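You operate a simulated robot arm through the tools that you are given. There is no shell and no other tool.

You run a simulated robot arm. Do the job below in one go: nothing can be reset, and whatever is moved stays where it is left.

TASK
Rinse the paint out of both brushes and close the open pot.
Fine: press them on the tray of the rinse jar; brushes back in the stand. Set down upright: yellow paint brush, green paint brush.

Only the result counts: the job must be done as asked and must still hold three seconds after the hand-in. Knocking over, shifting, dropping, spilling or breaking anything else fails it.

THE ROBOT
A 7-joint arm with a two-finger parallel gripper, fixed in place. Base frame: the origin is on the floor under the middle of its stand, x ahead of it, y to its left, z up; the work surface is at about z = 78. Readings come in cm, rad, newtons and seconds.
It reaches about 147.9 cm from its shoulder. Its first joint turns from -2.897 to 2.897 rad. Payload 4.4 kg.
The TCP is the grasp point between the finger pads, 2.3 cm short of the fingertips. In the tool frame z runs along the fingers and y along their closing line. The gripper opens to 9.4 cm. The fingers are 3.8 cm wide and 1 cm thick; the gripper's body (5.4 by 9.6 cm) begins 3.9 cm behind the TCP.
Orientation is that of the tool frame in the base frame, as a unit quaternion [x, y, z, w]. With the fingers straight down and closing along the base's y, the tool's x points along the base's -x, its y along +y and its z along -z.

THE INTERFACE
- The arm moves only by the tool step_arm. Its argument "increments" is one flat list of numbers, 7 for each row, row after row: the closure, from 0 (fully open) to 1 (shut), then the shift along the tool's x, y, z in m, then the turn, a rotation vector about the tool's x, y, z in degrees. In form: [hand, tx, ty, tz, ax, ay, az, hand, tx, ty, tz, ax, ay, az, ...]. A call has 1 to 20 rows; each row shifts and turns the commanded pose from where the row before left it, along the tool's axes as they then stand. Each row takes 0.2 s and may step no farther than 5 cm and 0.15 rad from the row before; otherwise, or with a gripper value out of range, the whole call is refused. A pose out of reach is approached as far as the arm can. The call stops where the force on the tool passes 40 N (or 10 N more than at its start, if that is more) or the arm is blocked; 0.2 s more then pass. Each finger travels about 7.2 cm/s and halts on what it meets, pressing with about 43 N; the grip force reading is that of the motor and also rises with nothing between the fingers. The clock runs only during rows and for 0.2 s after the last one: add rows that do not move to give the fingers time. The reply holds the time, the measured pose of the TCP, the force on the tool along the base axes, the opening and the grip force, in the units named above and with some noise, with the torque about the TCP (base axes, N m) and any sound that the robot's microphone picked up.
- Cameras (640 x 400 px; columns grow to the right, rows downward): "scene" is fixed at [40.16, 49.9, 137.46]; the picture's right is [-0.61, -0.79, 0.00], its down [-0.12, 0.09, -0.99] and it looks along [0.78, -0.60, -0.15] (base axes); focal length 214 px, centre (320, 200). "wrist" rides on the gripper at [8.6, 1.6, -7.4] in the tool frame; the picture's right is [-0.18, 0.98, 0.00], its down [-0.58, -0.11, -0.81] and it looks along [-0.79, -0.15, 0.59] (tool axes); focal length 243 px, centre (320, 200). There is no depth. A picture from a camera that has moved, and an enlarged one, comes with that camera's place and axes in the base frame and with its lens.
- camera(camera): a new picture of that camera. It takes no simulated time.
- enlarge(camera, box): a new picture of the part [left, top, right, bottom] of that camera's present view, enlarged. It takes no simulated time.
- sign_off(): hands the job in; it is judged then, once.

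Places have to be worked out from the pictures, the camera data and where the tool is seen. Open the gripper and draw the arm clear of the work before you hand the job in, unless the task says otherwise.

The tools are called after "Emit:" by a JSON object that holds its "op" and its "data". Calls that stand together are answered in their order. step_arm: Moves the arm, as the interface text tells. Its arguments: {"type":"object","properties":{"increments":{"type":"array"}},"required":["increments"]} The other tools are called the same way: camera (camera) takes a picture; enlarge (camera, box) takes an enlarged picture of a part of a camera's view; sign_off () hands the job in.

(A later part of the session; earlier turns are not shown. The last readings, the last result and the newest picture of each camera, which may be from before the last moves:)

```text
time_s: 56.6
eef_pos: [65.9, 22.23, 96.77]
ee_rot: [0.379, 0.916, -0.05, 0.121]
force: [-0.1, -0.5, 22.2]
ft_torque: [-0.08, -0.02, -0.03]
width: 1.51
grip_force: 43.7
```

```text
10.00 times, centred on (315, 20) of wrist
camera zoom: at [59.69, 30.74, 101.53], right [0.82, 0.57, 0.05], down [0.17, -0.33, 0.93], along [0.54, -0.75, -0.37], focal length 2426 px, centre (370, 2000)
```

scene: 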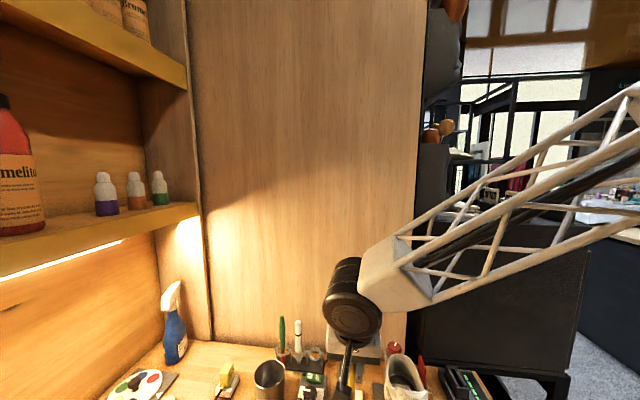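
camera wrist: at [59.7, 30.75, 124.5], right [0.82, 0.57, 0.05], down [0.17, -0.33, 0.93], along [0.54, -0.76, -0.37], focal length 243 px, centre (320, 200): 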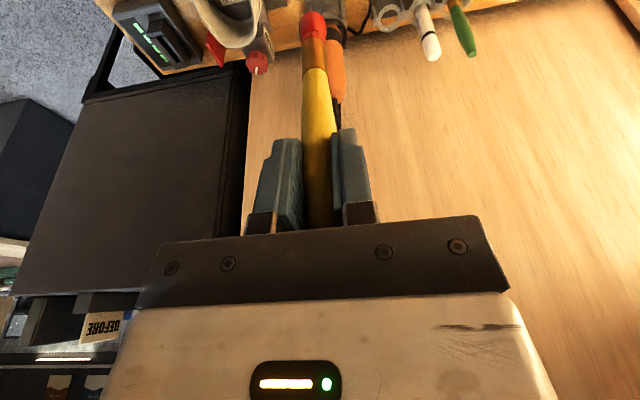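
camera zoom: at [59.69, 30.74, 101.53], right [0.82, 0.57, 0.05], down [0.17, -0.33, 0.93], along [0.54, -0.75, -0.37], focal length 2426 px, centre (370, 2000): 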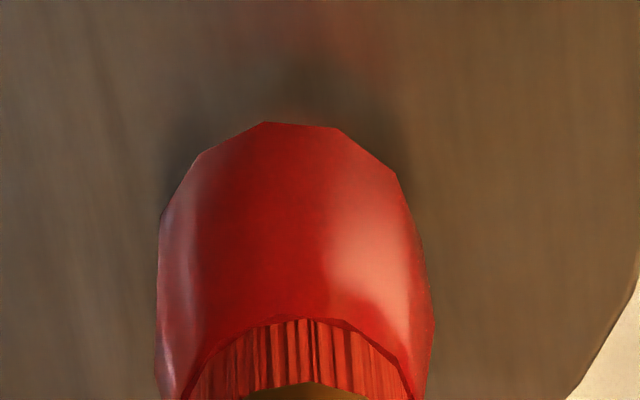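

Still red while pressed. I lift off and examine bristles and tray surface carefully.

Emit:
{"op": "step_arm", "data": {"increments": [1, -0.0078, 0, -0.029, 0, 0, 0, 1, -0.0078, 0, -0.029, 0, 0, 0, 1, 0, 0, 0, 0, 0, 0]}}

Emit:
{"op": "enlarge", "data": {"camera": "wrist", "box": [290, 0, 340, 40]}}

Emit:
{"op": "enlarge", "data": {"camera": "wrist", "box": [170, 0, 470, 4]}}

Emit:
{"op": "enlarge", "data": {"camera": "scene", "box": [310, 396, 390, 400]}}

```text
time_s: 57.4
eef_pos: [65.99, 22.09, 102.62]
ee_rot: [0.38, 0.916, -0.05, 0.121]
force: [0.0, 0.4, 0.1]
ft_torque: [-0.02, 0.03, 0.0]
width: 1.5
grip_force: 42.7
```

```text
10.00 times, centred on (315, 20) of wrist
camera zoom: at [59.71, 30.71, 107.49], right [0.82, 0.57, 0.05], down [0.17, -0.33, 0.93], along [0.54, -0.75, -0.37], focal length 2426 px, centre (370, 2000)
```

zoom: 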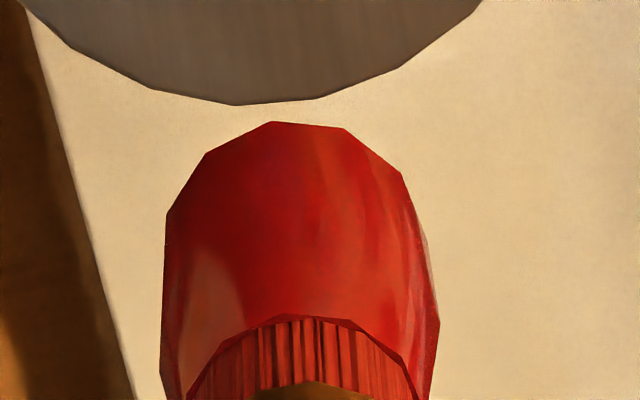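

```text
2.13 times, centred on (320, 2) of wrist
camera zoom: at [59.71, 30.71, 107.49], right [0.82, 0.57, 0.05], down [0.17, -0.33, 0.93], along [0.54, -0.75, -0.37], focal length 518 px, centre (320, 622)
```

zoom: 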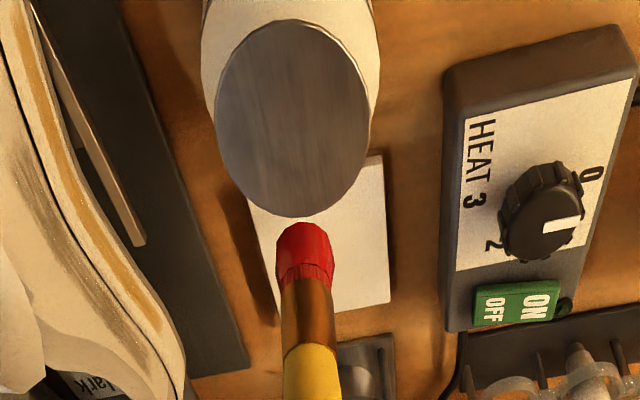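

```text
8.00 times, centred on (350, 398) of scene
camera zoom: at [40.16, 49.9, 137.46], right [-0.61, -0.79, 0.0], down [-0.12, 0.09, -0.99], along [0.78, -0.6, -0.15], focal length 1716 px, centre (80, -1384)
```

zoom: 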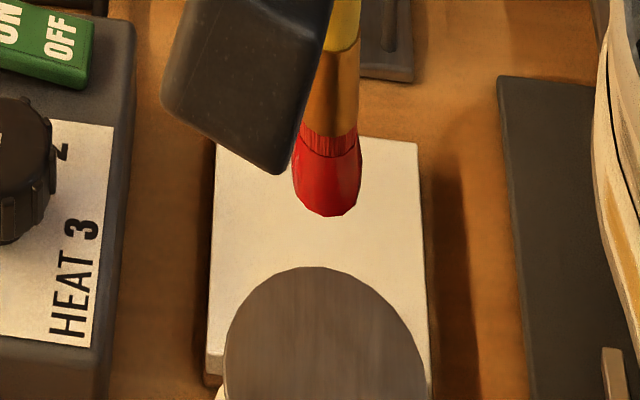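

The tray clearly travels ~0.8 cm to a stop, yet the bristles stay red. I try several full pump strokes in a row, in case the jar has to be pumped.

Emit:
{"op": "step_arm", "data": {"increments": [1, 0.0104, 0, 0.0386, 0, 0, 0, 1, 0.0049, 0, 0.0184, 0, 0, 0, 1, 0, 0, 0, 0, 0, 0, 1, -0.0052, 0, -0.0193, 0, 0, 0, 1, 0, 0, 0, 0, 0, 0, 1, 0.0052, 0, 0.0193, 0, 0, 0, 1, 0, 0, 0, 0, 0, 0, 1, 0, 0, 0, 0, 0, 0, 1, -0.0052, 0, -0.0193, 0, 0, 0, 1, 0, 0, 0, 0, 0, 0, 1, 0.0052, 0, 0.0193, 0, 0, 0, 1, 0, 0, 0, 0, 0, 0, 1, 0, 0, 0, 0, 0, 0, 1, -0.0052, 0, -0.0193, 0, 0, 0, 1, 0, 0, 0, 0, 0, 0, 1, 0.0052, 0, 0.0193, 0, 0, 0, 1, 0, 0, 0, 0, 0, 0, 1, 0, 0, 0, 0, 0, 0]}}

Emit:
{"op": "enlarge", "data": {"camera": "wrist", "box": [220, 0, 420, 4]}}

```text
time_s: 61.2
eef_pos: [65.93, 22.17, 96.65]
ee_rot: [0.379, 0.916, -0.05, 0.121]
force: [-1.2, 0.0, 6.3]
ft_torque: [0.03, 0.04, -0.01]
width: 1.54
grip_force: 43.6
```

```text
3.20 times, centred on (320, 2) of wrist
camera zoom: at [59.67, 30.76, 101.63], right [0.82, 0.57, 0.05], down [0.17, -0.33, 0.93], along [0.54, -0.75, -0.37], focal length 776 px, centre (320, 834)
```

zoom: 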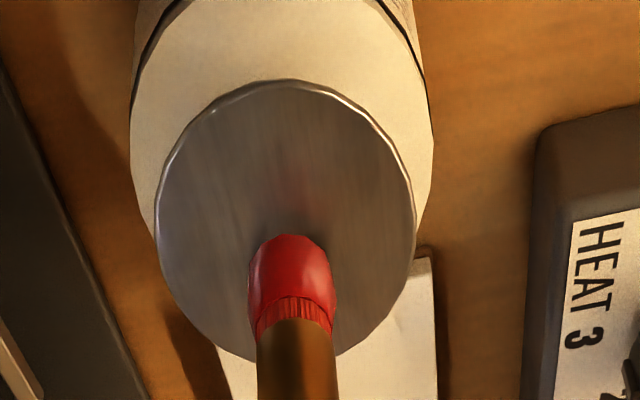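

No change with pumping. I try a gentle press (tray only partway down) and hold.

Emit:
{"op": "step_arm", "data": {"increments": [1, -0.0013, 0, -0.0048, 0, 0, 0, 1, 0, 0, 0, 0, 0, 0, 1, 0, 0, 0, 0, 0, 0, 1, 0, 0, 0, 0, 0, 0, 1, 0, 0, 0, 0, 0, 0, 1, 0, 0, 0, 0, 0, 0, 1, 0, 0, 0, 0, 0, 0, 1, 0, 0, 0, 0, 0, 0]}}

Emit:
{"op": "enlarge", "data": {"camera": "wrist", "box": [240, 0, 400, 4]}}

Emit:
{"op": "step_arm", "data": {"increments": [1, -0.0013, 0, -0.0048, 0, 0, 0, 1, 0, 0, 0, 0, 0, 0, 1, 0, 0, 0, 0, 0, 0, 1, 0, 0, 0, 0, 0, 0]}}

Emit:
{"op": "enlarge", "data": {"camera": "wrist", "box": [240, 0, 400, 4]}}

```text
time_s: 63.0
eef_pos: [65.93, 22.18, 97.2]
ee_rot: [0.379, 0.916, -0.05, 0.121]
force: [0.6, -0.2, 1.2]
ft_torque: [-0.06, -0.05, 0.02]
width: 1.56
grip_force: 43.3
```

```text
4.00 times, centred on (320, 2) of wrist
camera zoom: at [59.67, 30.74, 102.12], right [0.82, 0.57, 0.05], down [0.17, -0.33, 0.93], along [0.54, -0.75, -0.37], focal length 970 px, centre (320, 992)
```

zoom: 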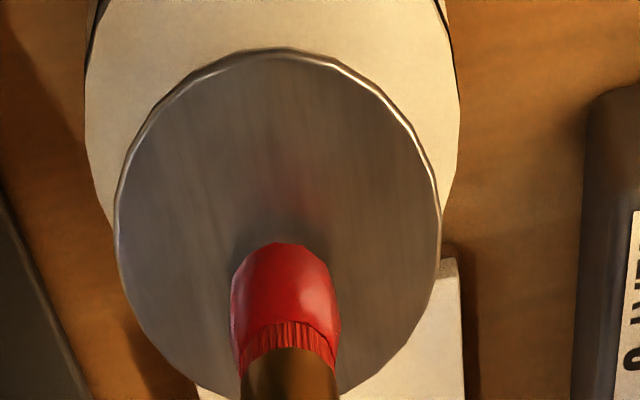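

```text
time_s: 64.0
eef_pos: [65.99, 22.19, 97.65]
ee_rot: [0.38, 0.916, -0.049, 0.12]
force: [0.1, 0.2, -0.4]
ft_torque: [-0.02, 0.0, 0.0]
width: 1.53
grip_force: 43.1
```

```text
4.00 times, centred on (320, 2) of wrist
camera zoom: at [59.7, 30.75, 102.62], right [0.82, 0.57, 0.05], down [0.17, -0.33, 0.93], along [0.54, -0.75, -0.37], focal length 970 px, centre (320, 992)
```

zoom: 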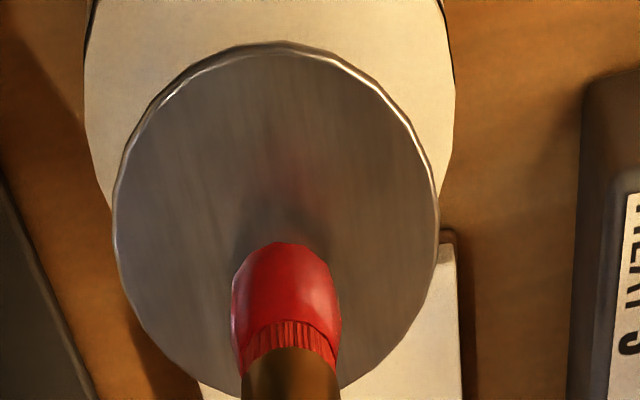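

The tray follows the brush but nothing is rinsed. I go for a top view of the clear jar on the left bench to see whether it has a tray inside.

Emit:
{"op": "step_arm", "data": {"increments": [1, -0.0114, 0, -0.0425, 0, 0, 0, 1, -0.0114, 0, -0.0425, 0, 0, 0, 1, -0.0114, 0, -0.0425, 0, 0, 0, 1, -0.0114, 0, -0.0425, 0, 0, 0, 1, -0.0114, 0, -0.0425, 0, 0, 0, 1, 0, 0, 0, -2.07, 0, -7.73, 1, 0, 0, 0, -2.07, 0, -7.73, 1, 0, 0, 0, -2.07, 0, -7.73, 1, 0, 0, 0, -2.07, 0, -7.73, 1, 0, 0, 0, -2.07, 0, -7.73, 1, 0, 0, 0, -2.07, 0, -7.73, 1, 0, 0, 0, -2.07, 0, -7.73, 1, 0, 0, 0, -2.07, 0, -7.73, 1, 0, 0, 0, -2.07, 0, -7.73, 1, 0, 0, 0, -2.07, 0, -7.73, 1, 0, 0, 0, -2.07, 0, -7.73, 1, 0, 0, 0, -2.07, 0, -7.73, 1, 0, 0, 0, -2.07, 0, -7.73, 1, 0, 0, 0, -2.07, 0, -7.73, 1, 0, 0, 0, -2.07, 0, -7.73]}}

Emit:
{"op": "step_arm", "data": {"increments": [1, 0, 0, 0, -1.55, 0, -5.8, 1, 0, 0, 0, -1.55, 0, -5.8, 1, -0.0367, 0.0181, 0.014, 0, 0, 0, 1, -0.0367, 0.0181, 0.014, 0, 0, 0, 1, -0.0367, 0.0181, 0.014, 0, 0, 0, 1, -0.0367, 0.0181, 0.014, 0, 0, 0, 1, -0.0367, 0.0181, 0.014, 0, 0, 0, 1, -0.0367, 0.0181, 0.014, 0, 0, 0, 1, -0.0367, 0.0181, 0.014, 0, 0, 0, 1, -0.0367, 0.0181, 0.014, 0, 0, 0, 1, -0.04, 0, 0.0107, 0, 0, 0, 1, -0.04, 0, 0.0107, 0, 0, 0, 1, -0.04, 0, 0.0107, 0, 0, 0, 1, 0, 0, 0, 0, 7.5, 0, 1, 0, 0, 0, 0, 7.5, 0, 1, 0, 0, 0, 0, 7.5, 0, 1, 0, 0, 0, 0, 7.5, 0]}}

Emit:
{"op": "camera", "data": {"camera": "wrist"}}

```text
time_s: 68.2
eef_pos: [65.86, 22.09, 119.72]
ee_rot: [-0.604, 0.786, 0.08, 0.103]
force: [0.3, 0.3, -0.4]
ft_torque: [-0.02, -0.01, 0.03]
width: 1.55
grip_force: 42.8
```

```text
time_s: 71.8
eef_pos: [53.78, 66.51, 116.55]
ee_rot: [-0.682, 0.719, -0.09, -0.095]
force: [0.2, -0.5, 1.4]
ft_torque: [0.01, -0.01, -0.03]
width: 1.73
grip_force: 0.0
```

```text
taken
camera wrist: at [51.71, 60.34, 125.95], right [-0.97, 0.23, -0.05], down [0.15, 0.76, 0.63], along [0.18, 0.6, -0.78], focal length 243 px, centre (320, 200)
```

wrist: 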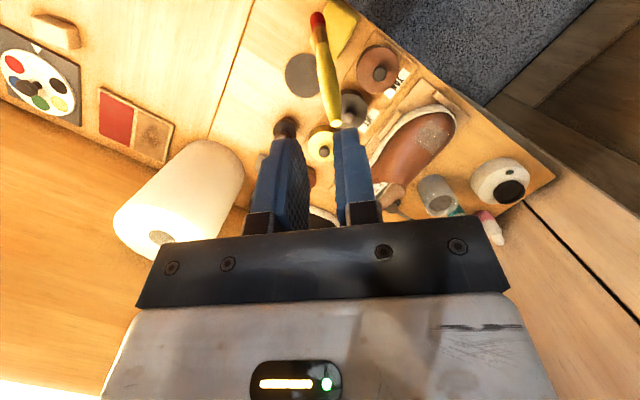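

The grip force dropped to zero and the brush has left the fingers. I look immediately at where it is.

Emit:
{"op": "enlarge", "data": {"camera": "wrist", "box": [250, 0, 450, 130]}}

Emit:
{"op": "enlarge", "data": {"camera": "wrist", "box": [290, 0, 370, 50]}}

Emit:
{"op": "camera", "data": {"camera": "scene"}}

```text
3.08 times, centred on (350, 65) of wrist
camera zoom: at [51.71, 60.34, 125.95], right [-0.97, 0.23, -0.05], down [0.15, 0.76, 0.63], along [0.18, 0.6, -0.78], focal length 746 px, centre (228, 615)
```

zoom: 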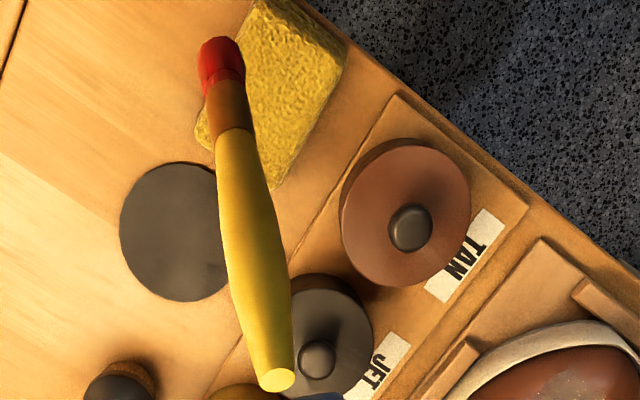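

```text
8.00 times, centred on (330, 25) of wrist
camera zoom: at [51.71, 60.34, 125.95], right [-0.97, 0.23, -0.05], down [0.15, 0.76, 0.63], along [0.18, 0.6, -0.78], focal length 1941 px, centre (240, 1600)
```

zoom: 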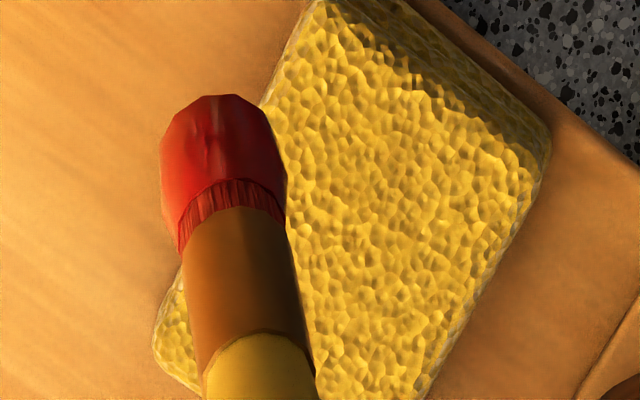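

```text
taken
```

scene: 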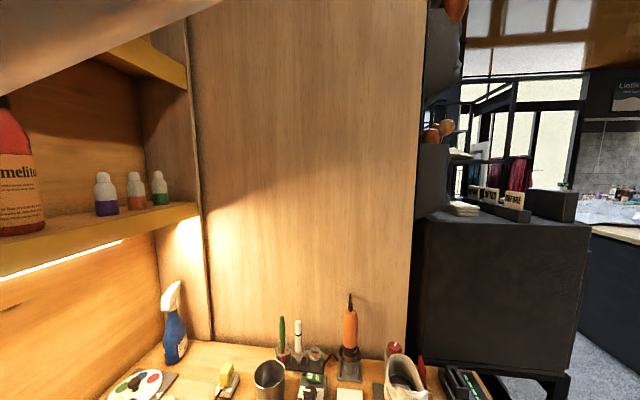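

The brush is in free fall over the left bench near the yellow sponge; I can't catch it. I let a moment pass without moving and see where it lands.

Emit:
{"op": "step_arm", "data": {"increments": [1, 0, 0, 0, 0, 0, 0]}}

Emit:
{"op": "camera", "data": {"camera": "wrist"}}

Emit:
{"op": "enlarge", "data": {"camera": "wrist", "box": [250, 0, 450, 130]}}

```text
time_s: 72.2
eef_pos: [53.74, 66.46, 116.41]
ee_rot: [-0.683, 0.719, -0.089, -0.094]
force: [-0.5, -0.1, 0.4]
ft_torque: [-0.05, 0.0, 0.03]
width: 0.0
grip_force: 42.6
```

```text
taken
camera wrist: at [51.7, 60.36, 125.88], right [-0.97, 0.23, -0.05], down [0.15, 0.76, 0.63], along [0.18, 0.6, -0.78], focal length 243 px, centre (320, 200)
```

wrist: 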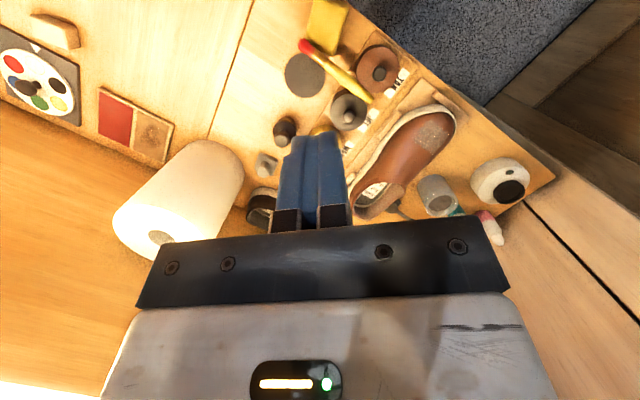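

```text
3.08 times, centred on (350, 65) of wrist
camera zoom: at [51.7, 60.36, 125.88], right [-0.97, 0.23, -0.05], down [0.15, 0.76, 0.63], along [0.18, 0.6, -0.78], focal length 746 px, centre (228, 615)
```

zoom: 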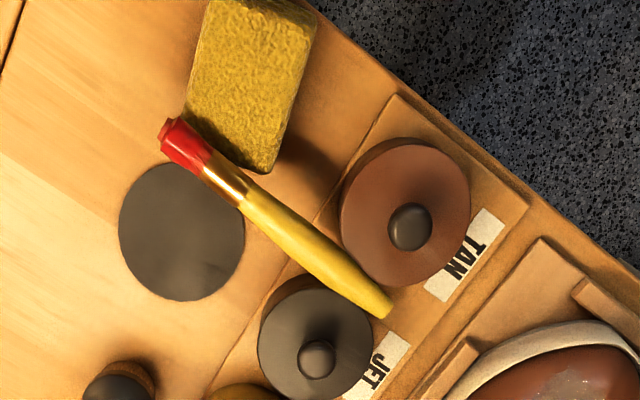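

The brush landed on the left bench between the grey disc, sponge and the TAN/JET pots. I let it settle and look again.

Emit:
{"op": "step_arm", "data": {"increments": [1, 0, 0, 0, 0, 0, 0, 1, 0, 0, 0, 0, 0, 0, 1, 0, 0, 0, 0, 0, 0, 1, 0, 0, 0, 0, 0, 0]}}

Emit:
{"op": "enlarge", "data": {"camera": "wrist", "box": [250, 0, 450, 130]}}

Emit:
{"op": "enlarge", "data": {"camera": "wrist", "box": [270, 10, 400, 90]}}

```text
time_s: 73.2
eef_pos: [53.74, 66.46, 116.47]
ee_rot: [-0.681, 0.72, -0.089, -0.095]
force: [0.7, -0.1, 0.0]
ft_torque: [-0.02, -0.02, 0.02]
width: 0.04
grip_force: 42.5
```

```text
3.08 times, centred on (350, 65) of wrist
camera zoom: at [51.7, 60.35, 125.87], right [-0.97, 0.23, -0.05], down [0.15, 0.76, 0.63], along [0.18, 0.6, -0.78], focal length 746 px, centre (228, 615)
```

zoom: 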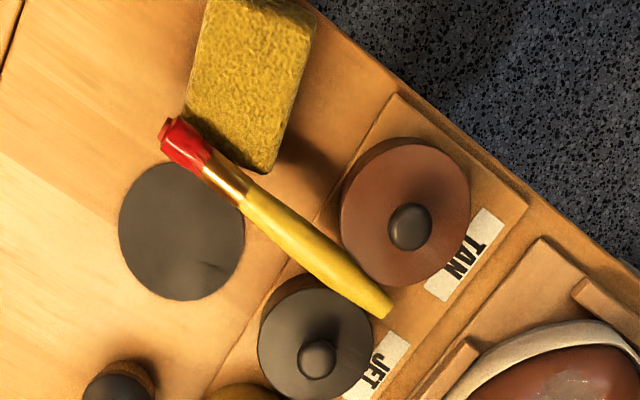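

```text
4.92 times, centred on (335, 50) of wrist
camera zoom: at [51.7, 60.35, 125.87], right [-0.97, 0.23, -0.05], down [0.15, 0.76, 0.63], along [0.18, 0.6, -0.78], focal length 1194 px, centre (246, 938)
```

zoom: 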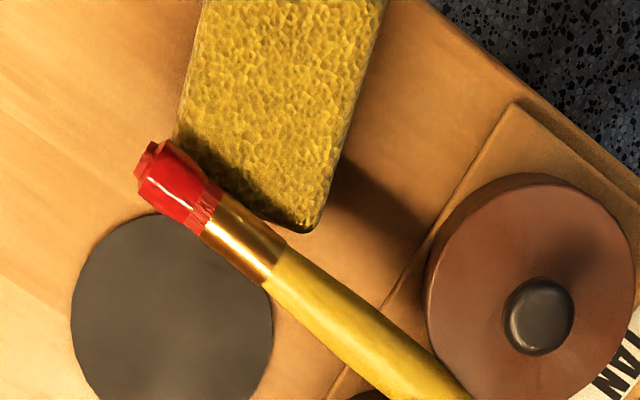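

The brush has settled on the left bench (bristles near (58,64), handle end near (48,75)), with the sponge nudged a little. I position the camera above it for an accurate top view before picking it up.

Emit:
{"op": "step_arm", "data": {"increments": [1, 0, 0, 0, 0, 5, 0, 1, 0, 0, 0, 0, 5, 0, 1, -0.0284, -0.0059, -0.01325, 0, 0, 0, 1, -0.0284, -0.0059, -0.01325, 0, 0, 0, 1, 0, 0, 0, 0, 0, 0]}}

Emit:
{"op": "camera", "data": {"camera": "wrist"}}

Emit:
{"op": "enlarge", "data": {"camera": "wrist", "box": [240, 20, 400, 120]}}

```text
time_s: 74.4
eef_pos: [55.25, 72.86, 116.49]
ee_rot: [-0.672, 0.708, -0.149, -0.157]
force: [1.4, 0.0, 0.4]
ft_torque: [0.0, 0.02, -0.02]
width: 0.0
grip_force: 42.6
```

```text
taken
camera wrist: at [53.26, 68.3, 126.84], right [-0.97, 0.22, -0.08], down [0.15, 0.86, 0.48], along [0.17, 0.46, -0.87], focal length 243 px, centre (320, 200)
```

wrist: 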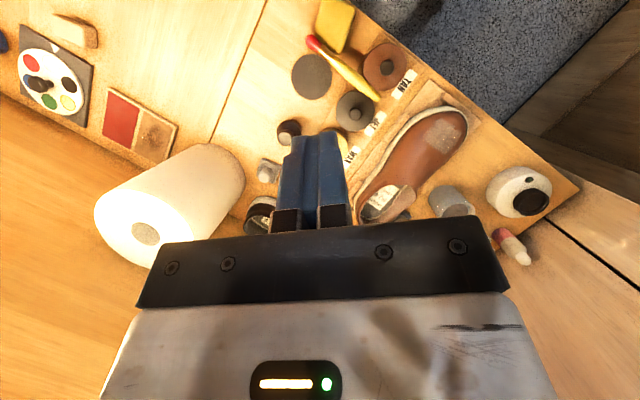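

```text
4.00 times, centred on (320, 70) of wrist
camera zoom: at [53.26, 68.3, 126.84], right [-0.97, 0.22, -0.08], down [0.15, 0.86, 0.48], along [0.17, 0.46, -0.87], focal length 970 px, centre (320, 720)
```

zoom: 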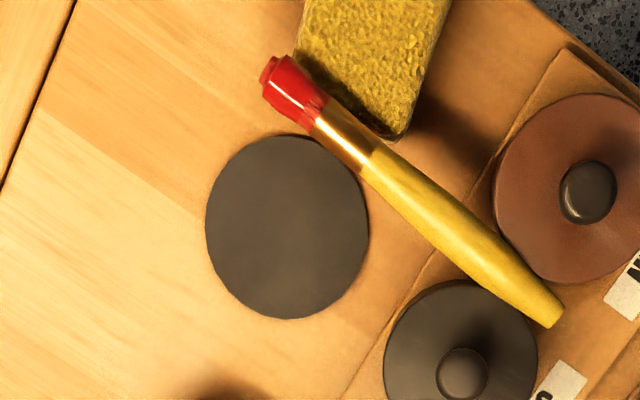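

I have a good top view of the brush. Before picking it up I check the clear jar on this bench from here, to settle whether it has a tray.

Emit:
{"op": "enlarge", "data": {"camera": "wrist", "box": [410, 160, 490, 225]}}

Emit:
{"op": "enlarge", "data": {"camera": "wrist", "box": [340, 60, 560, 220]}}

Emit:
{"op": "enlarge", "data": {"camera": "wrist", "box": [280, 20, 360, 70]}}

```text
6.15 times, centred on (450, 192) of wrist
camera zoom: at [53.26, 68.3, 126.84], right [-0.97, 0.22, -0.08], down [0.15, 0.86, 0.48], along [0.17, 0.46, -0.87], focal length 1493 px, centre (-480, 246)
```

zoom: 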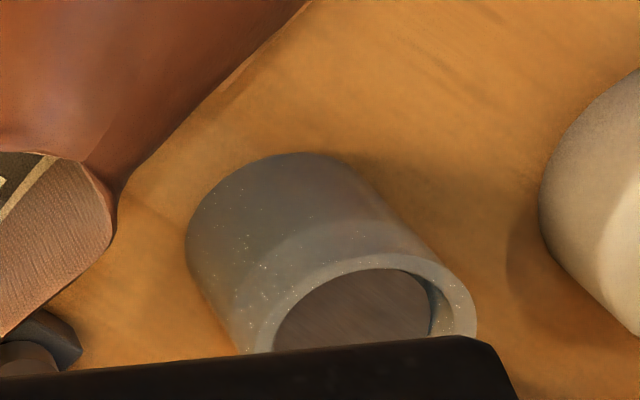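

```text
2.50 times, centred on (450, 140) of wrist
camera zoom: at [53.26, 68.3, 126.84], right [-0.97, 0.22, -0.08], down [0.15, 0.86, 0.48], along [0.17, 0.46, -0.87], focal length 606 px, centre (-5, 350)
```

zoom: 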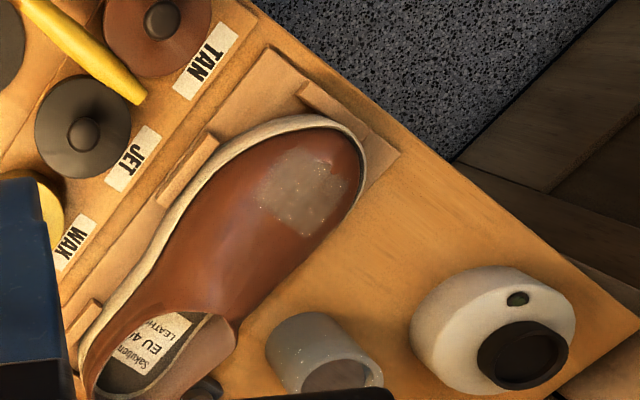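

```text
8.00 times, centred on (320, 45) of wrist
camera zoom: at [53.26, 68.3, 126.84], right [-0.97, 0.22, -0.08], down [0.15, 0.86, 0.48], along [0.17, 0.46, -0.87], focal length 1941 px, centre (320, 1440)
```

zoom: 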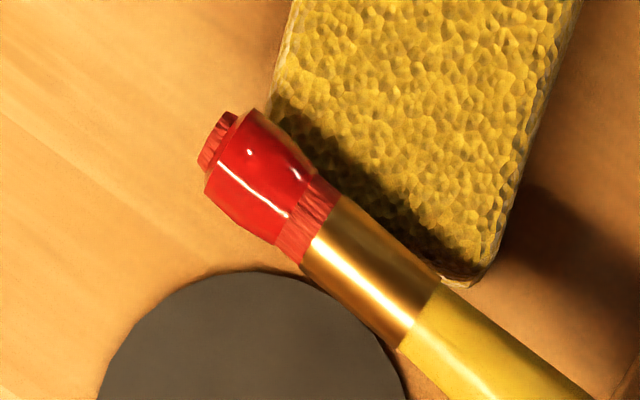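

The clear jar does contain a brushed-metal disc just inside its rim – that is the rinse jar with its tray. First I must recover the brush: I level the hand and turn it so it will straddle the brush (camera on the free side).

Emit:
{"op": "step_arm", "data": {"increments": [1, 0, 0, 0, 0, -6.3, 0, 1, 0, 0, 0, 0, -6.3, 0, 1, 0, 0, 0, 0, -6.3, 0, 1, 0, 0, 0, 0, -6.3, 0, 0.7, 0, 0, 0, 0, 0, -7.5, 0.7, 0, 0, 0, 0, 0, -7.5, 0.7, 0, 0, 0, 0, 0, -7.5, 0.7, 0, 0, 0, 0, 0, -7.5, 0.7, 0, 0, 0, 0, 0, -7.5, 0.7, 0, 0, 0, 0, 0, -7.5, 0.7, 0, 0, 0, 0, 0, 0]}}

Emit:
{"op": "camera", "data": {"camera": "wrist"}}

Emit:
{"op": "enlarge", "data": {"camera": "wrist", "box": [230, 0, 430, 125]}}

```text
time_s: 76.8
eef_pos: [55.28, 72.68, 116.55]
ee_rot: [0.914, -0.405, 0.0, -0.002]
force: [0.6, 0.0, 0.0]
ft_torque: [-0.02, -0.01, -0.01]
width: 2.82
grip_force: 0.1
```

```text
taken
camera wrist: at [59.73, 65.35, 123.86], right [-0.85, -0.52, 0.0], down [-0.31, 0.5, 0.81], along [-0.42, 0.69, -0.59], focal length 243 px, centre (320, 200)
```

wrist: 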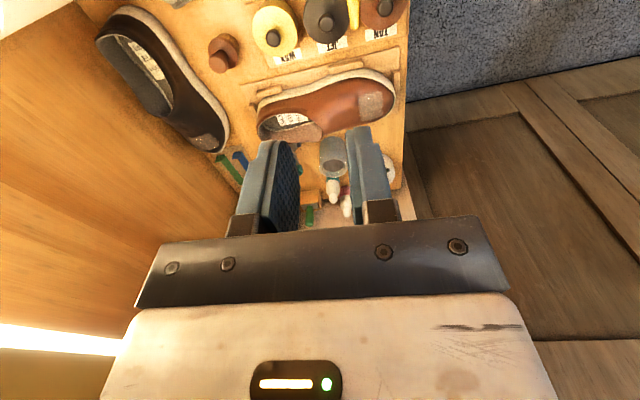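

```text
3.20 times, centred on (330, 62) of wrist
camera zoom: at [59.73, 65.35, 123.86], right [-0.85, -0.52, 0.0], down [-0.31, 0.5, 0.81], along [-0.42, 0.69, -0.59], focal length 776 px, centre (288, 640)
```

zoom: 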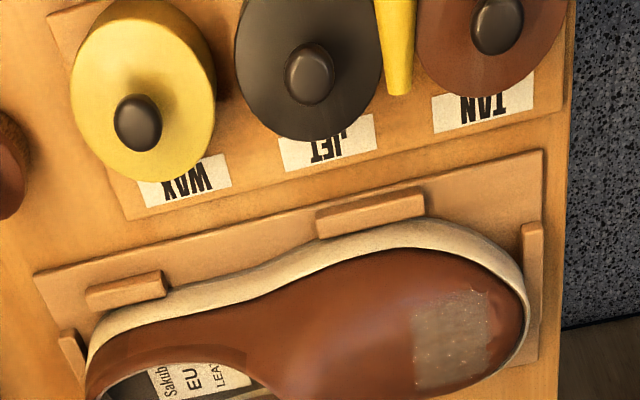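

The heading works. The rinse jar is now visible between the fingers; I zoom in on it to localise it and its tray.

Emit:
{"op": "enlarge", "data": {"camera": "wrist", "box": [298, 125, 358, 200]}}

Emit:
{"op": "enlarge", "data": {"camera": "wrist", "box": [270, 0, 430, 4]}}

```text
5.33 times, centred on (328, 162) of wrist
camera zoom: at [59.73, 65.35, 123.86], right [-0.85, -0.52, 0.0], down [-0.31, 0.5, 0.81], along [-0.42, 0.69, -0.59], focal length 1294 px, centre (277, 400)
```

zoom: 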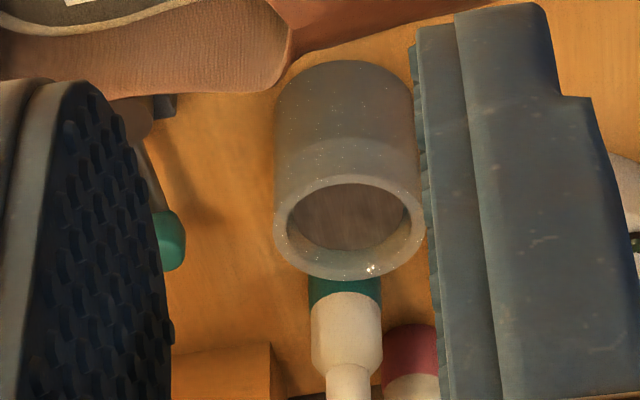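

```text
4.00 times, centred on (350, 2) of wrist
camera zoom: at [59.73, 65.35, 123.86], right [-0.85, -0.52, 0.0], down [-0.31, 0.5, 0.81], along [-0.42, 0.69, -0.59], focal length 970 px, centre (200, 992)
```

zoom: 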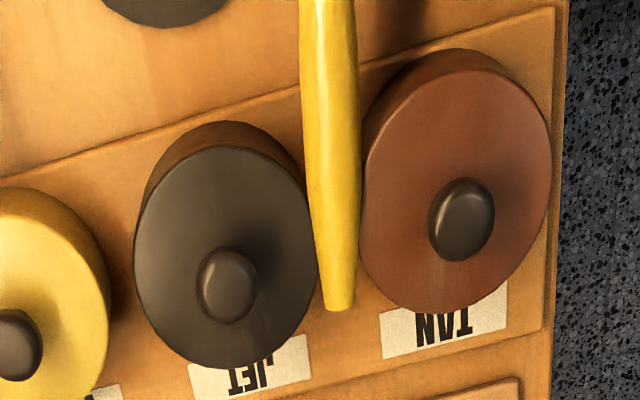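

Rinse-jar rim centre is at about (35.4, 98.5, 84.2) with the tray just inside. Now I move over the brush's pick point (≈(52.75, 68.9)) and check alignment.

Emit:
{"op": "step_arm", "data": {"increments": [0.7, 0.00226, 0.0089, 0.0371, 0, 0, 0, 0.7, 0.00226, 0.0089, 0.0371, 0, 0, 0, 0.7, 0.00226, 0.0089, 0.0371, 0, 0, 0, 0.7, 0.00226, 0.0089, 0.0371, 0, 0, 0, 0.7, 0.00226, 0.0089, 0.0371, 0, 0, 0, 0.7, 0, 0, 0, 0, 0, 0]}}

Emit:
{"op": "camera", "data": {"camera": "wrist"}}

Emit:
{"op": "enlarge", "data": {"camera": "wrist", "box": [220, 0, 420, 4]}}

```text
time_s: 78.2
eef_pos: [52.86, 68.94, 97.71]
ee_rot: [0.913, -0.408, 0.001, -0.002]
force: [-0.5, 0.4, 0.7]
ft_torque: [-0.01, 0.0, -0.03]
width: 2.8
grip_force: 0.0
```

```text
taken
camera wrist: at [57.19, 61.58, 105.19], right [-0.85, -0.52, 0.0], down [-0.31, 0.5, 0.81], along [-0.42, 0.69, -0.59], focal length 243 px, centre (320, 200)
```

wrist: 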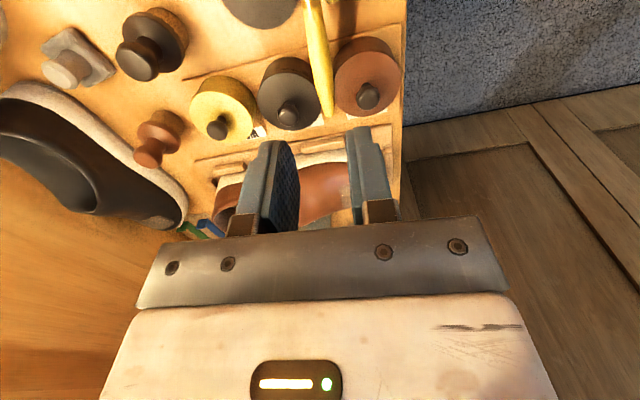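

```text
3.20 times, centred on (320, 2) of wrist
camera zoom: at [57.19, 61.58, 105.19], right [-0.85, -0.52, 0.0], down [-0.31, 0.5, 0.81], along [-0.42, 0.69, -0.59], focal length 776 px, centre (320, 834)
```

zoom: 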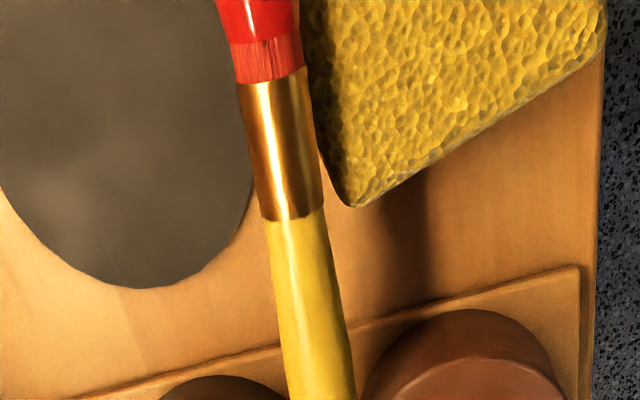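

The camera view shows the brush axis 0.3 cm to the left of my TCP line; I correct that, set the opening to ~2.4 cm and descend to just above the brush.

Emit:
{"op": "step_arm", "data": {"increments": [0.745, 0, -0.0032, 0.03, 0, 0, 0, 0.745, 0, 0, 0.04, 0, 0, 0, 0.745, 0, 0, 0.04, 0, 0, 0, 0.745, 0, 0, 0.02, 0, 0, 0, 0.745, 0, 0, 0, 0, 0, 0]}}

Emit:
{"op": "camera", "data": {"camera": "wrist"}}

Emit:
{"op": "enlarge", "data": {"camera": "wrist", "box": [240, 80, 400, 180]}}

```text
time_s: 79.4
eef_pos: [52.99, 69.22, 84.89]
ee_rot: [0.913, -0.407, 0.0, -0.001]
force: [0.0, -0.2, -0.2]
ft_torque: [-0.01, 0.0, -0.03]
width: 2.41
grip_force: 0.1
```

```text
taken
camera wrist: at [57.45, 61.82, 92.26], right [-0.85, -0.52, 0.0], down [-0.31, 0.5, 0.81], along [-0.42, 0.69, -0.59], focal length 243 px, centre (320, 200)
```

wrist: 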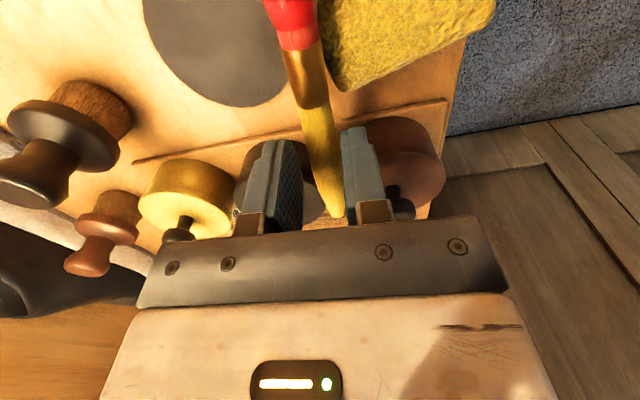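

```text
4.00 times, centred on (320, 130) of wrist
camera zoom: at [57.45, 61.82, 92.26], right [-0.85, -0.52, 0.0], down [-0.31, 0.5, 0.81], along [-0.42, 0.69, -0.59], focal length 970 px, centre (320, 480)
```

zoom: 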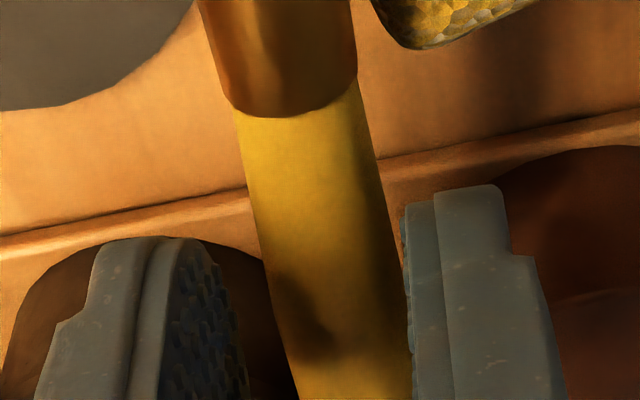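

The closer view shows the brush actually lies raised at z≈83, resting on the pot lids and the sponge edge – convenient. I back up, then tilt the hand 45° so that after gripping I can later swing the brush to vertical (bristles down).

Emit:
{"op": "step_arm", "data": {"increments": [0.7, 0, 0, -0.035, 0, 0, 0, 0.7, 0, 0, -0.035, 0, 0, 0, 0.7, -0.0087, 0.0028, -0.035, 0, 0, 0, 0.7, 0, 0, 0, 0, 0, 1.7, 0.7, 0, 0, 0, 0, 7.5, 0, 0.7, 0, 0, 0, 0, 7.5, 0, 0.7, 0, 0, 0, 0, 7.5, 0, 0.7, 0, 0, 0, 0, 7.5, 0, 0.7, 0, 0, 0, 0, 7.5, 0, 0.7, 0, 0, 0, 0, 7.5, 0, 0.7, 0, 0, 0, 0, 0, 0]}}

Emit:
{"op": "camera", "data": {"camera": "wrist"}}

Emit:
{"op": "enlarge", "data": {"camera": "wrist", "box": [240, 20, 400, 120]}}

```text
time_s: 81.8
eef_pos: [52.07, 69.7, 95.45]
ee_rot: [0.839, -0.389, 0.346, 0.159]
force: [0.2, 0.3, -0.6]
ft_torque: [-0.01, 0.02, 0.01]
width: 2.82
grip_force: 0.1
```

```text
taken
camera wrist: at [51.36, 68.08, 106.78], right [-0.83, -0.54, -0.13], down [-0.55, 0.82, 0.16], along [0.02, 0.21, -0.98], focal length 243 px, centre (320, 200)
```

wrist: 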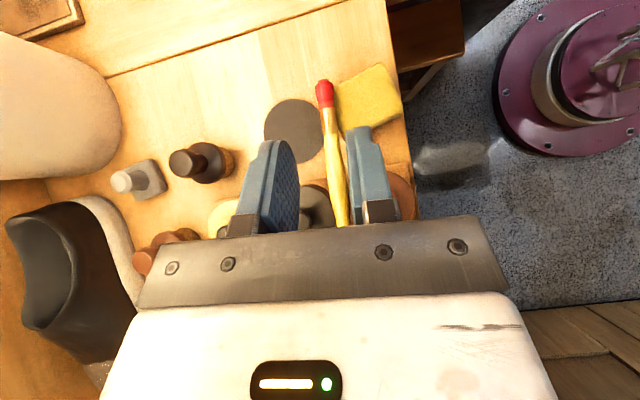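

```text
4.00 times, centred on (320, 70) of wrist
camera zoom: at [51.36, 68.08, 106.78], right [-0.83, -0.54, -0.13], down [-0.55, 0.82, 0.16], along [0.02, 0.21, -0.98], focal length 970 px, centre (320, 720)
```

zoom: 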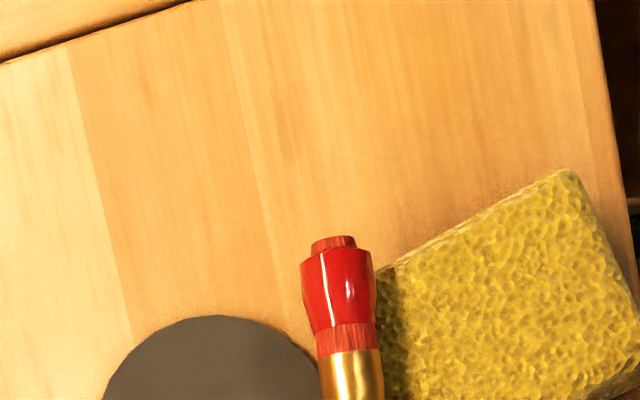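

The tilted pose is reached. I zoom on the brush and fingers to check lateral alignment.

Emit:
{"op": "enlarge", "data": {"camera": "wrist", "box": [240, 90, 410, 220]}}

```text
3.08 times, centred on (325, 155) of wrist
camera zoom: at [51.36, 68.08, 106.78], right [-0.83, -0.54, -0.13], down [-0.55, 0.82, 0.16], along [0.02, 0.21, -0.98], focal length 746 px, centre (305, 338)
```

zoom: 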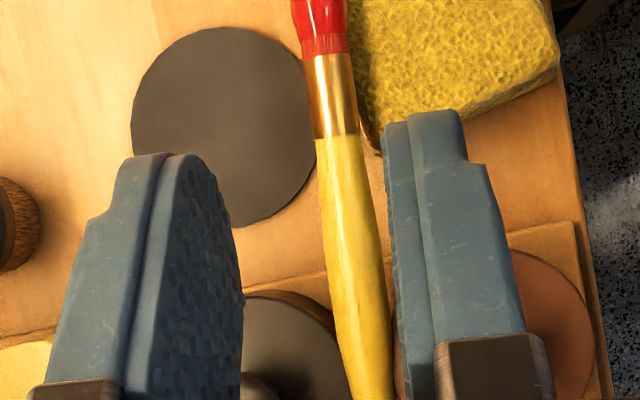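

Lateral alignment is within 0.1 cm. I descend vertically with the open fingers straddling the brush, checking before the last 2 cm.

Emit:
{"op": "step_arm", "data": {"increments": [0.7, -0.0212, 0, 0.0212, 0, 0, 0, 0.7, -0.0212, 0, 0.0212, 0, 0, 0, 0.7, -0.0212, 0, 0.0212, 0, 0, 0, 0.7, 0, 0, 0, 0, 0, 0]}}

Emit:
{"op": "enlarge", "data": {"camera": "wrist", "box": [230, 60, 430, 230]}}

```text
time_s: 82.8
eef_pos: [52.12, 69.64, 86.49]
ee_rot: [0.839, -0.389, 0.347, 0.159]
force: [0.1, -0.1, 0.7]
ft_torque: [-0.02, 0.02, 0.0]
width: 2.85
grip_force: 0.2
```

```text
2.35 times, centred on (330, 145) of wrist
camera zoom: at [51.37, 68.08, 97.74], right [-0.83, -0.54, -0.13], down [-0.55, 0.82, 0.16], along [0.02, 0.21, -0.98], focal length 571 px, centre (296, 329)
```

zoom: 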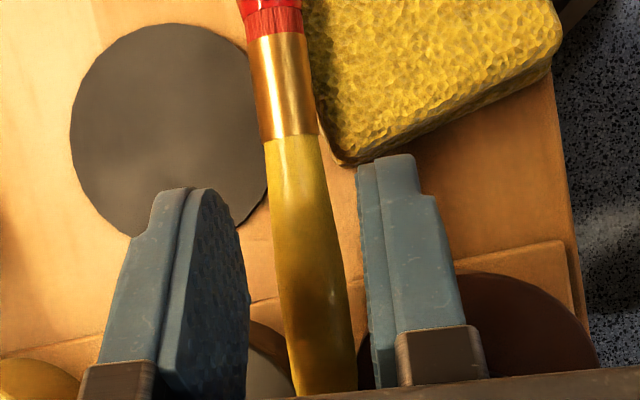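

Brush is centred between the fingers. I descend the last 2 cm and close.

Emit:
{"op": "step_arm", "data": {"increments": [0.7, -0.0071, 0, 0.0071, 0, 0, 0, 0.7, -0.0071, 0, 0.0071, 0, 0, 0, 0.7, 0, 0, 0, 0, 0, 0]}}

Emit:
{"op": "enlarge", "data": {"camera": "wrist", "box": [230, 60, 430, 230]}}

```text
time_s: 83.6
eef_pos: [52.23, 69.69, 84.34]
ee_rot: [0.838, -0.389, 0.348, 0.16]
force: [-1.0, 0.6, 0.3]
ft_torque: [0.03, 0.01, 0.05]
width: 2.82
grip_force: 0.0
```

```text
2.35 times, centred on (330, 145) of wrist
camera zoom: at [51.38, 68.08, 95.68], right [-0.83, -0.54, -0.13], down [-0.55, 0.82, 0.16], along [0.02, 0.21, -0.98], focal length 571 px, centre (296, 329)
```

zoom: 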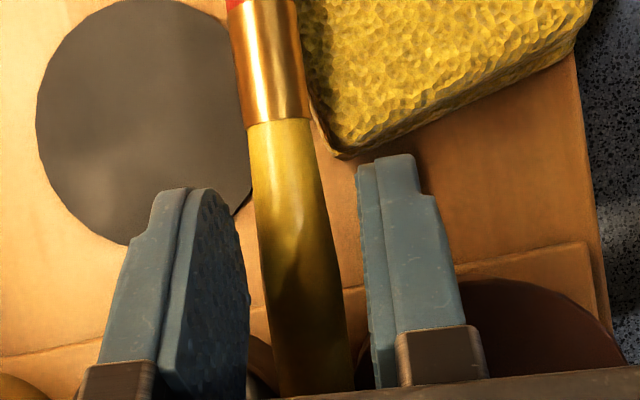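

No contact. I close on the brush now.

Emit:
{"op": "step_arm", "data": {"increments": [1, 0, 0, 0, 0, 0, 0, 1, 0, 0, 0, 0, 0, 0, 1, 0, 0, 0, 0, 0, 0]}}

Emit:
{"op": "enlarge", "data": {"camera": "wrist", "box": [230, 60, 430, 230]}}

```text
time_s: 84.4
eef_pos: [52.22, 69.69, 84.39]
ee_rot: [0.839, -0.389, 0.347, 0.159]
force: [1.9, 2.1, 0.8]
ft_torque: [0.06, -0.02, -0.1]
width: 1.71
grip_force: 43.3
```

```text
2.35 times, centred on (330, 145) of wrist
camera zoom: at [51.38, 68.08, 95.7], right [-0.83, -0.54, -0.13], down [-0.55, 0.82, 0.16], along [0.02, 0.21, -0.98], focal length 571 px, centre (296, 329)
```

zoom: 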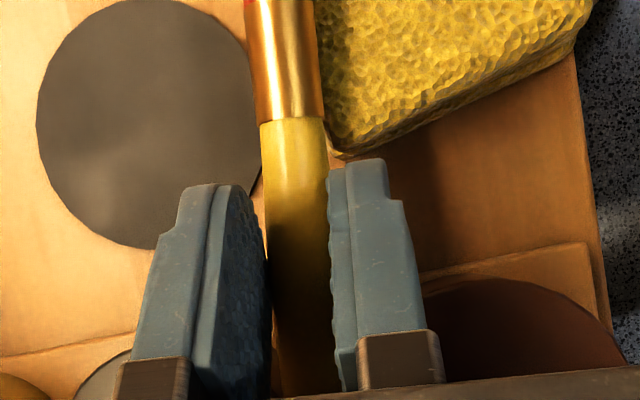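

Gripped firmly at the handle's widest part (1.7 cm). I lift straight up, slowly at first.

Emit:
{"op": "step_arm", "data": {"increments": [1, 0.0071, 0, -0.0071, 0, 0, 0, 1, 0.0071, 0, -0.0071, 0, 0, 0, 1, 0.0141, 0, -0.0141, 0, 0, 0, 1, 0.0212, 0, -0.0212, 0, 0, 0, 1, 0.0212, 0, -0.0212, 0, 0, 0, 1, 0.0212, 0, -0.0212, 0, 0, 0, 1, 0.0212, 0, -0.0212, 0, 0, 0, 1, 0, 0, 0, 0, 0, 0]}}

Emit:
{"op": "camera", "data": {"camera": "wrist"}}

Emit:
{"op": "enlarge", "data": {"camera": "wrist", "box": [270, 30, 430, 220]}}

```text
time_s: 86.2
eef_pos: [52.15, 69.54, 100.34]
ee_rot: [0.839, -0.388, 0.347, 0.159]
force: [0.4, -0.1, 0.1]
ft_torque: [0.01, 0.02, 0.0]
width: 1.7
grip_force: 43.5
```

```text
taken
camera wrist: at [51.39, 68.05, 111.81], right [-0.83, -0.54, -0.13], down [-0.55, 0.82, 0.16], along [0.02, 0.21, -0.98], focal length 243 px, centre (320, 200)
```

wrist: 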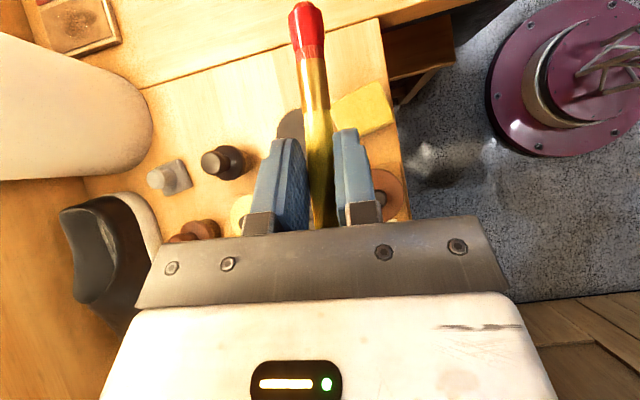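

```text
2.11 times, centred on (350, 125) of wrist
camera zoom: at [51.39, 68.05, 111.81], right [-0.83, -0.54, -0.13], down [-0.55, 0.82, 0.16], along [0.02, 0.21, -0.98], focal length 511 px, centre (257, 358)
```

zoom: 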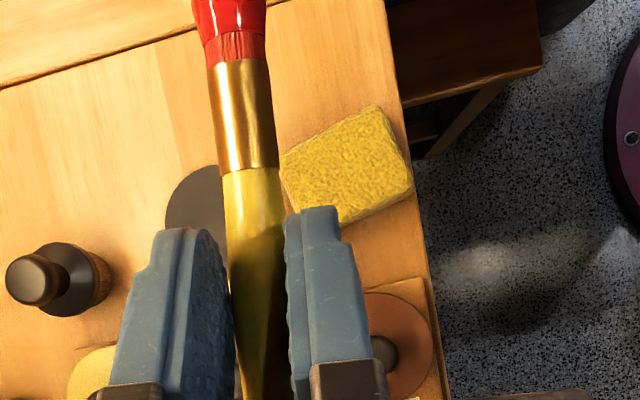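

The brush is securely held. Now I swing the hand by −90° about the closing axis so that the bristles point down.

Emit:
{"op": "step_arm", "data": {"increments": [1, 0, 0, 0, 0, -6, 0, 1, 0, 0, 0, 0, -6, 0, 1, 0, 0, 0, 0, -6, 0, 1, 0, 0, 0, 0, -6, 0, 1, 0, 0, 0, 0, -6, 0, 1, 0, 0, 0, 0, -6, 0, 1, 0, 0, 0, 0, -6, 0, 1, 0, 0, 0, 0, -6, 0, 1, 0, 0, 0, 0, -6, 0, 1, 0, 0, 0, 0, -6, 0]}}

Emit:
{"op": "camera", "data": {"camera": "wrist"}}

```text
time_s: 88.4
eef_pos: [52.2, 69.66, 100.41]
ee_rot: [0.899, -0.417, -0.119, -0.057]
force: [0.6, 0.0, -0.1]
ft_torque: [0.0, 0.0, 0.02]
width: 1.72
grip_force: 43.3
```

```text
taken
camera wrist: at [57.48, 60.9, 105.25], right [-0.86, -0.5, 0.05], down [-0.14, 0.34, 0.93], along [-0.48, 0.8, -0.36], focal length 243 px, centre (320, 200)
```

wrist: 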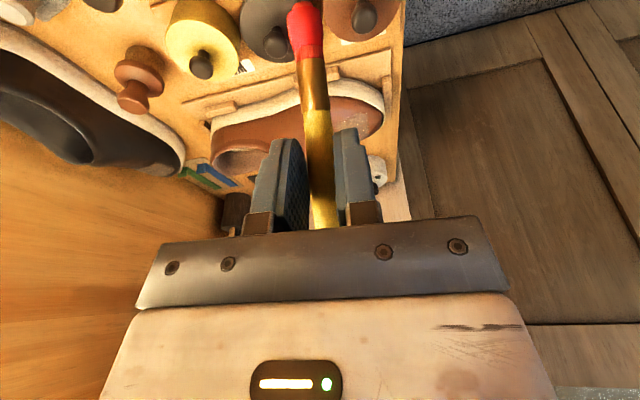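

Continuing the rotation to vertical after raising a further 8 cm to clear the shoe.

Emit:
{"op": "step_arm", "data": {"increments": [1, -0.0104, 0, -0.0386, 0, 0, 0, 1, -0.0104, 0, -0.0386, 0, 0, 0, 1, 0, 0, 0, 0, -6, 0, 1, 0, 0, 0, 0, -6, 0, 1, 0, 0, 0, 0, -6, 0, 1, 0, 0, 0, 0, -6, 0, 1, 0, 0, 0, 0, -6, 0, 1, 0, 0, 0, 0, 0, 0]}}

Emit:
{"op": "camera", "data": {"camera": "wrist"}}

Emit:
{"op": "enlarge", "data": {"camera": "wrist", "box": [230, 0, 430, 125]}}

```text
time_s: 90.2
eef_pos: [52.17, 69.51, 108.52]
ee_rot: [0.838, -0.387, -0.348, -0.162]
force: [0.8, -0.7, 0.0]
ft_torque: [-0.02, 0.01, -0.02]
width: 1.71
grip_force: 43.3
```

```text
taken
camera wrist: at [58.18, 60.03, 107.5], right [-0.83, -0.54, 0.13], down [0.19, -0.06, 0.98], along [-0.52, 0.84, 0.15], focal length 243 px, centre (320, 200)
```

wrist: 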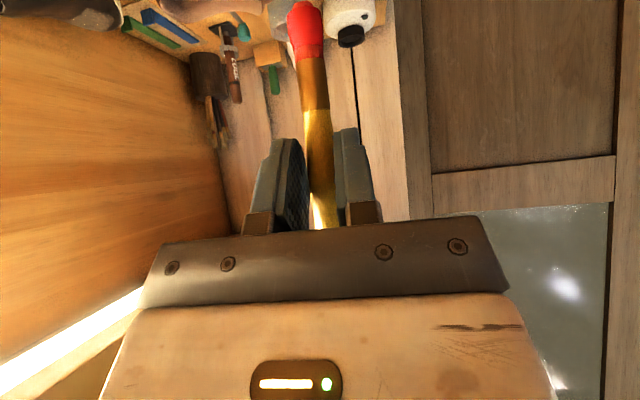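

```text
3.20 times, centred on (330, 62) of wrist
camera zoom: at [58.18, 60.03, 107.5], right [-0.83, -0.54, 0.13], down [0.19, -0.06, 0.98], along [-0.52, 0.84, 0.15], focal length 776 px, centre (288, 640)
```

zoom: 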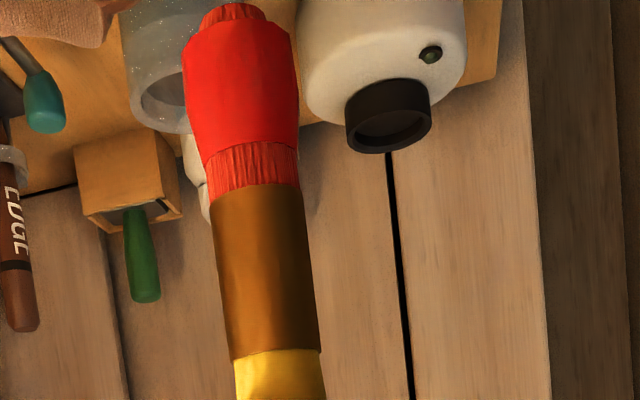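

The brush hangs vertically now. I move toward the rinse jar, staying high, to get a close look at it.

Emit:
{"op": "step_arm", "data": {"increments": [1, -0.03, -0.0073, 0.03, 0, 0, 0, 1, -0.03, -0.0073, 0.03, 0, 0, 0, 1, -0.03, -0.0073, 0.03, 0, 0, 0, 1, -0.03, -0.0073, 0.03, 0, 0, 0, 1, 0, 0, 0, 0, 0, 0]}}

Emit:
{"op": "camera", "data": {"camera": "wrist"}}

Emit:
{"op": "enlarge", "data": {"camera": "wrist", "box": [160, 0, 480, 4]}}

```text
time_s: 91.4
eef_pos: [43.51, 84.43, 108.44]
ee_rot: [0.839, -0.386, -0.348, -0.161]
force: [-0.1, -1.2, -0.1]
ft_torque: [0.02, 0.0, 0.02]
width: 1.72
grip_force: 43.0
```

```text
taken
camera wrist: at [49.46, 74.84, 107.58], right [-0.83, -0.54, 0.13], down [0.19, -0.05, 0.98], along [-0.52, 0.84, 0.14], focal length 243 px, centre (320, 200)
```

wrist: 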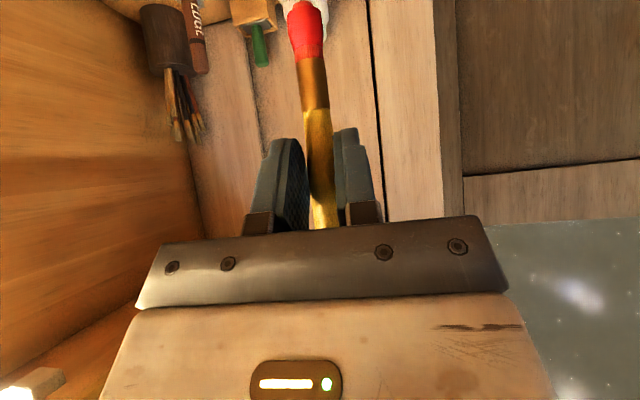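

```text
2.00 times, centred on (320, 2) of wrist
camera zoom: at [49.46, 74.84, 107.58], right [-0.83, -0.54, 0.13], down [0.19, -0.05, 0.98], along [-0.52, 0.84, 0.14], focal length 485 px, centre (320, 596)
```

zoom: 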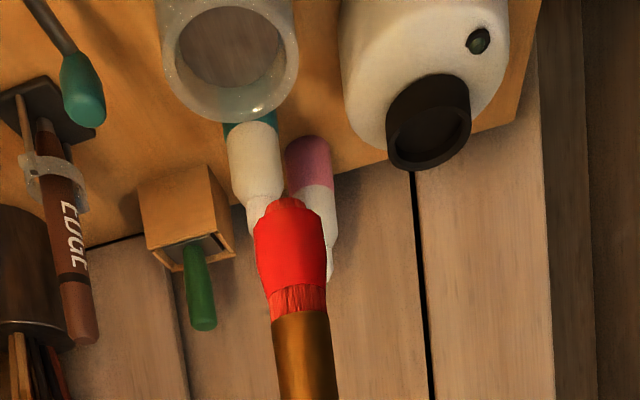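

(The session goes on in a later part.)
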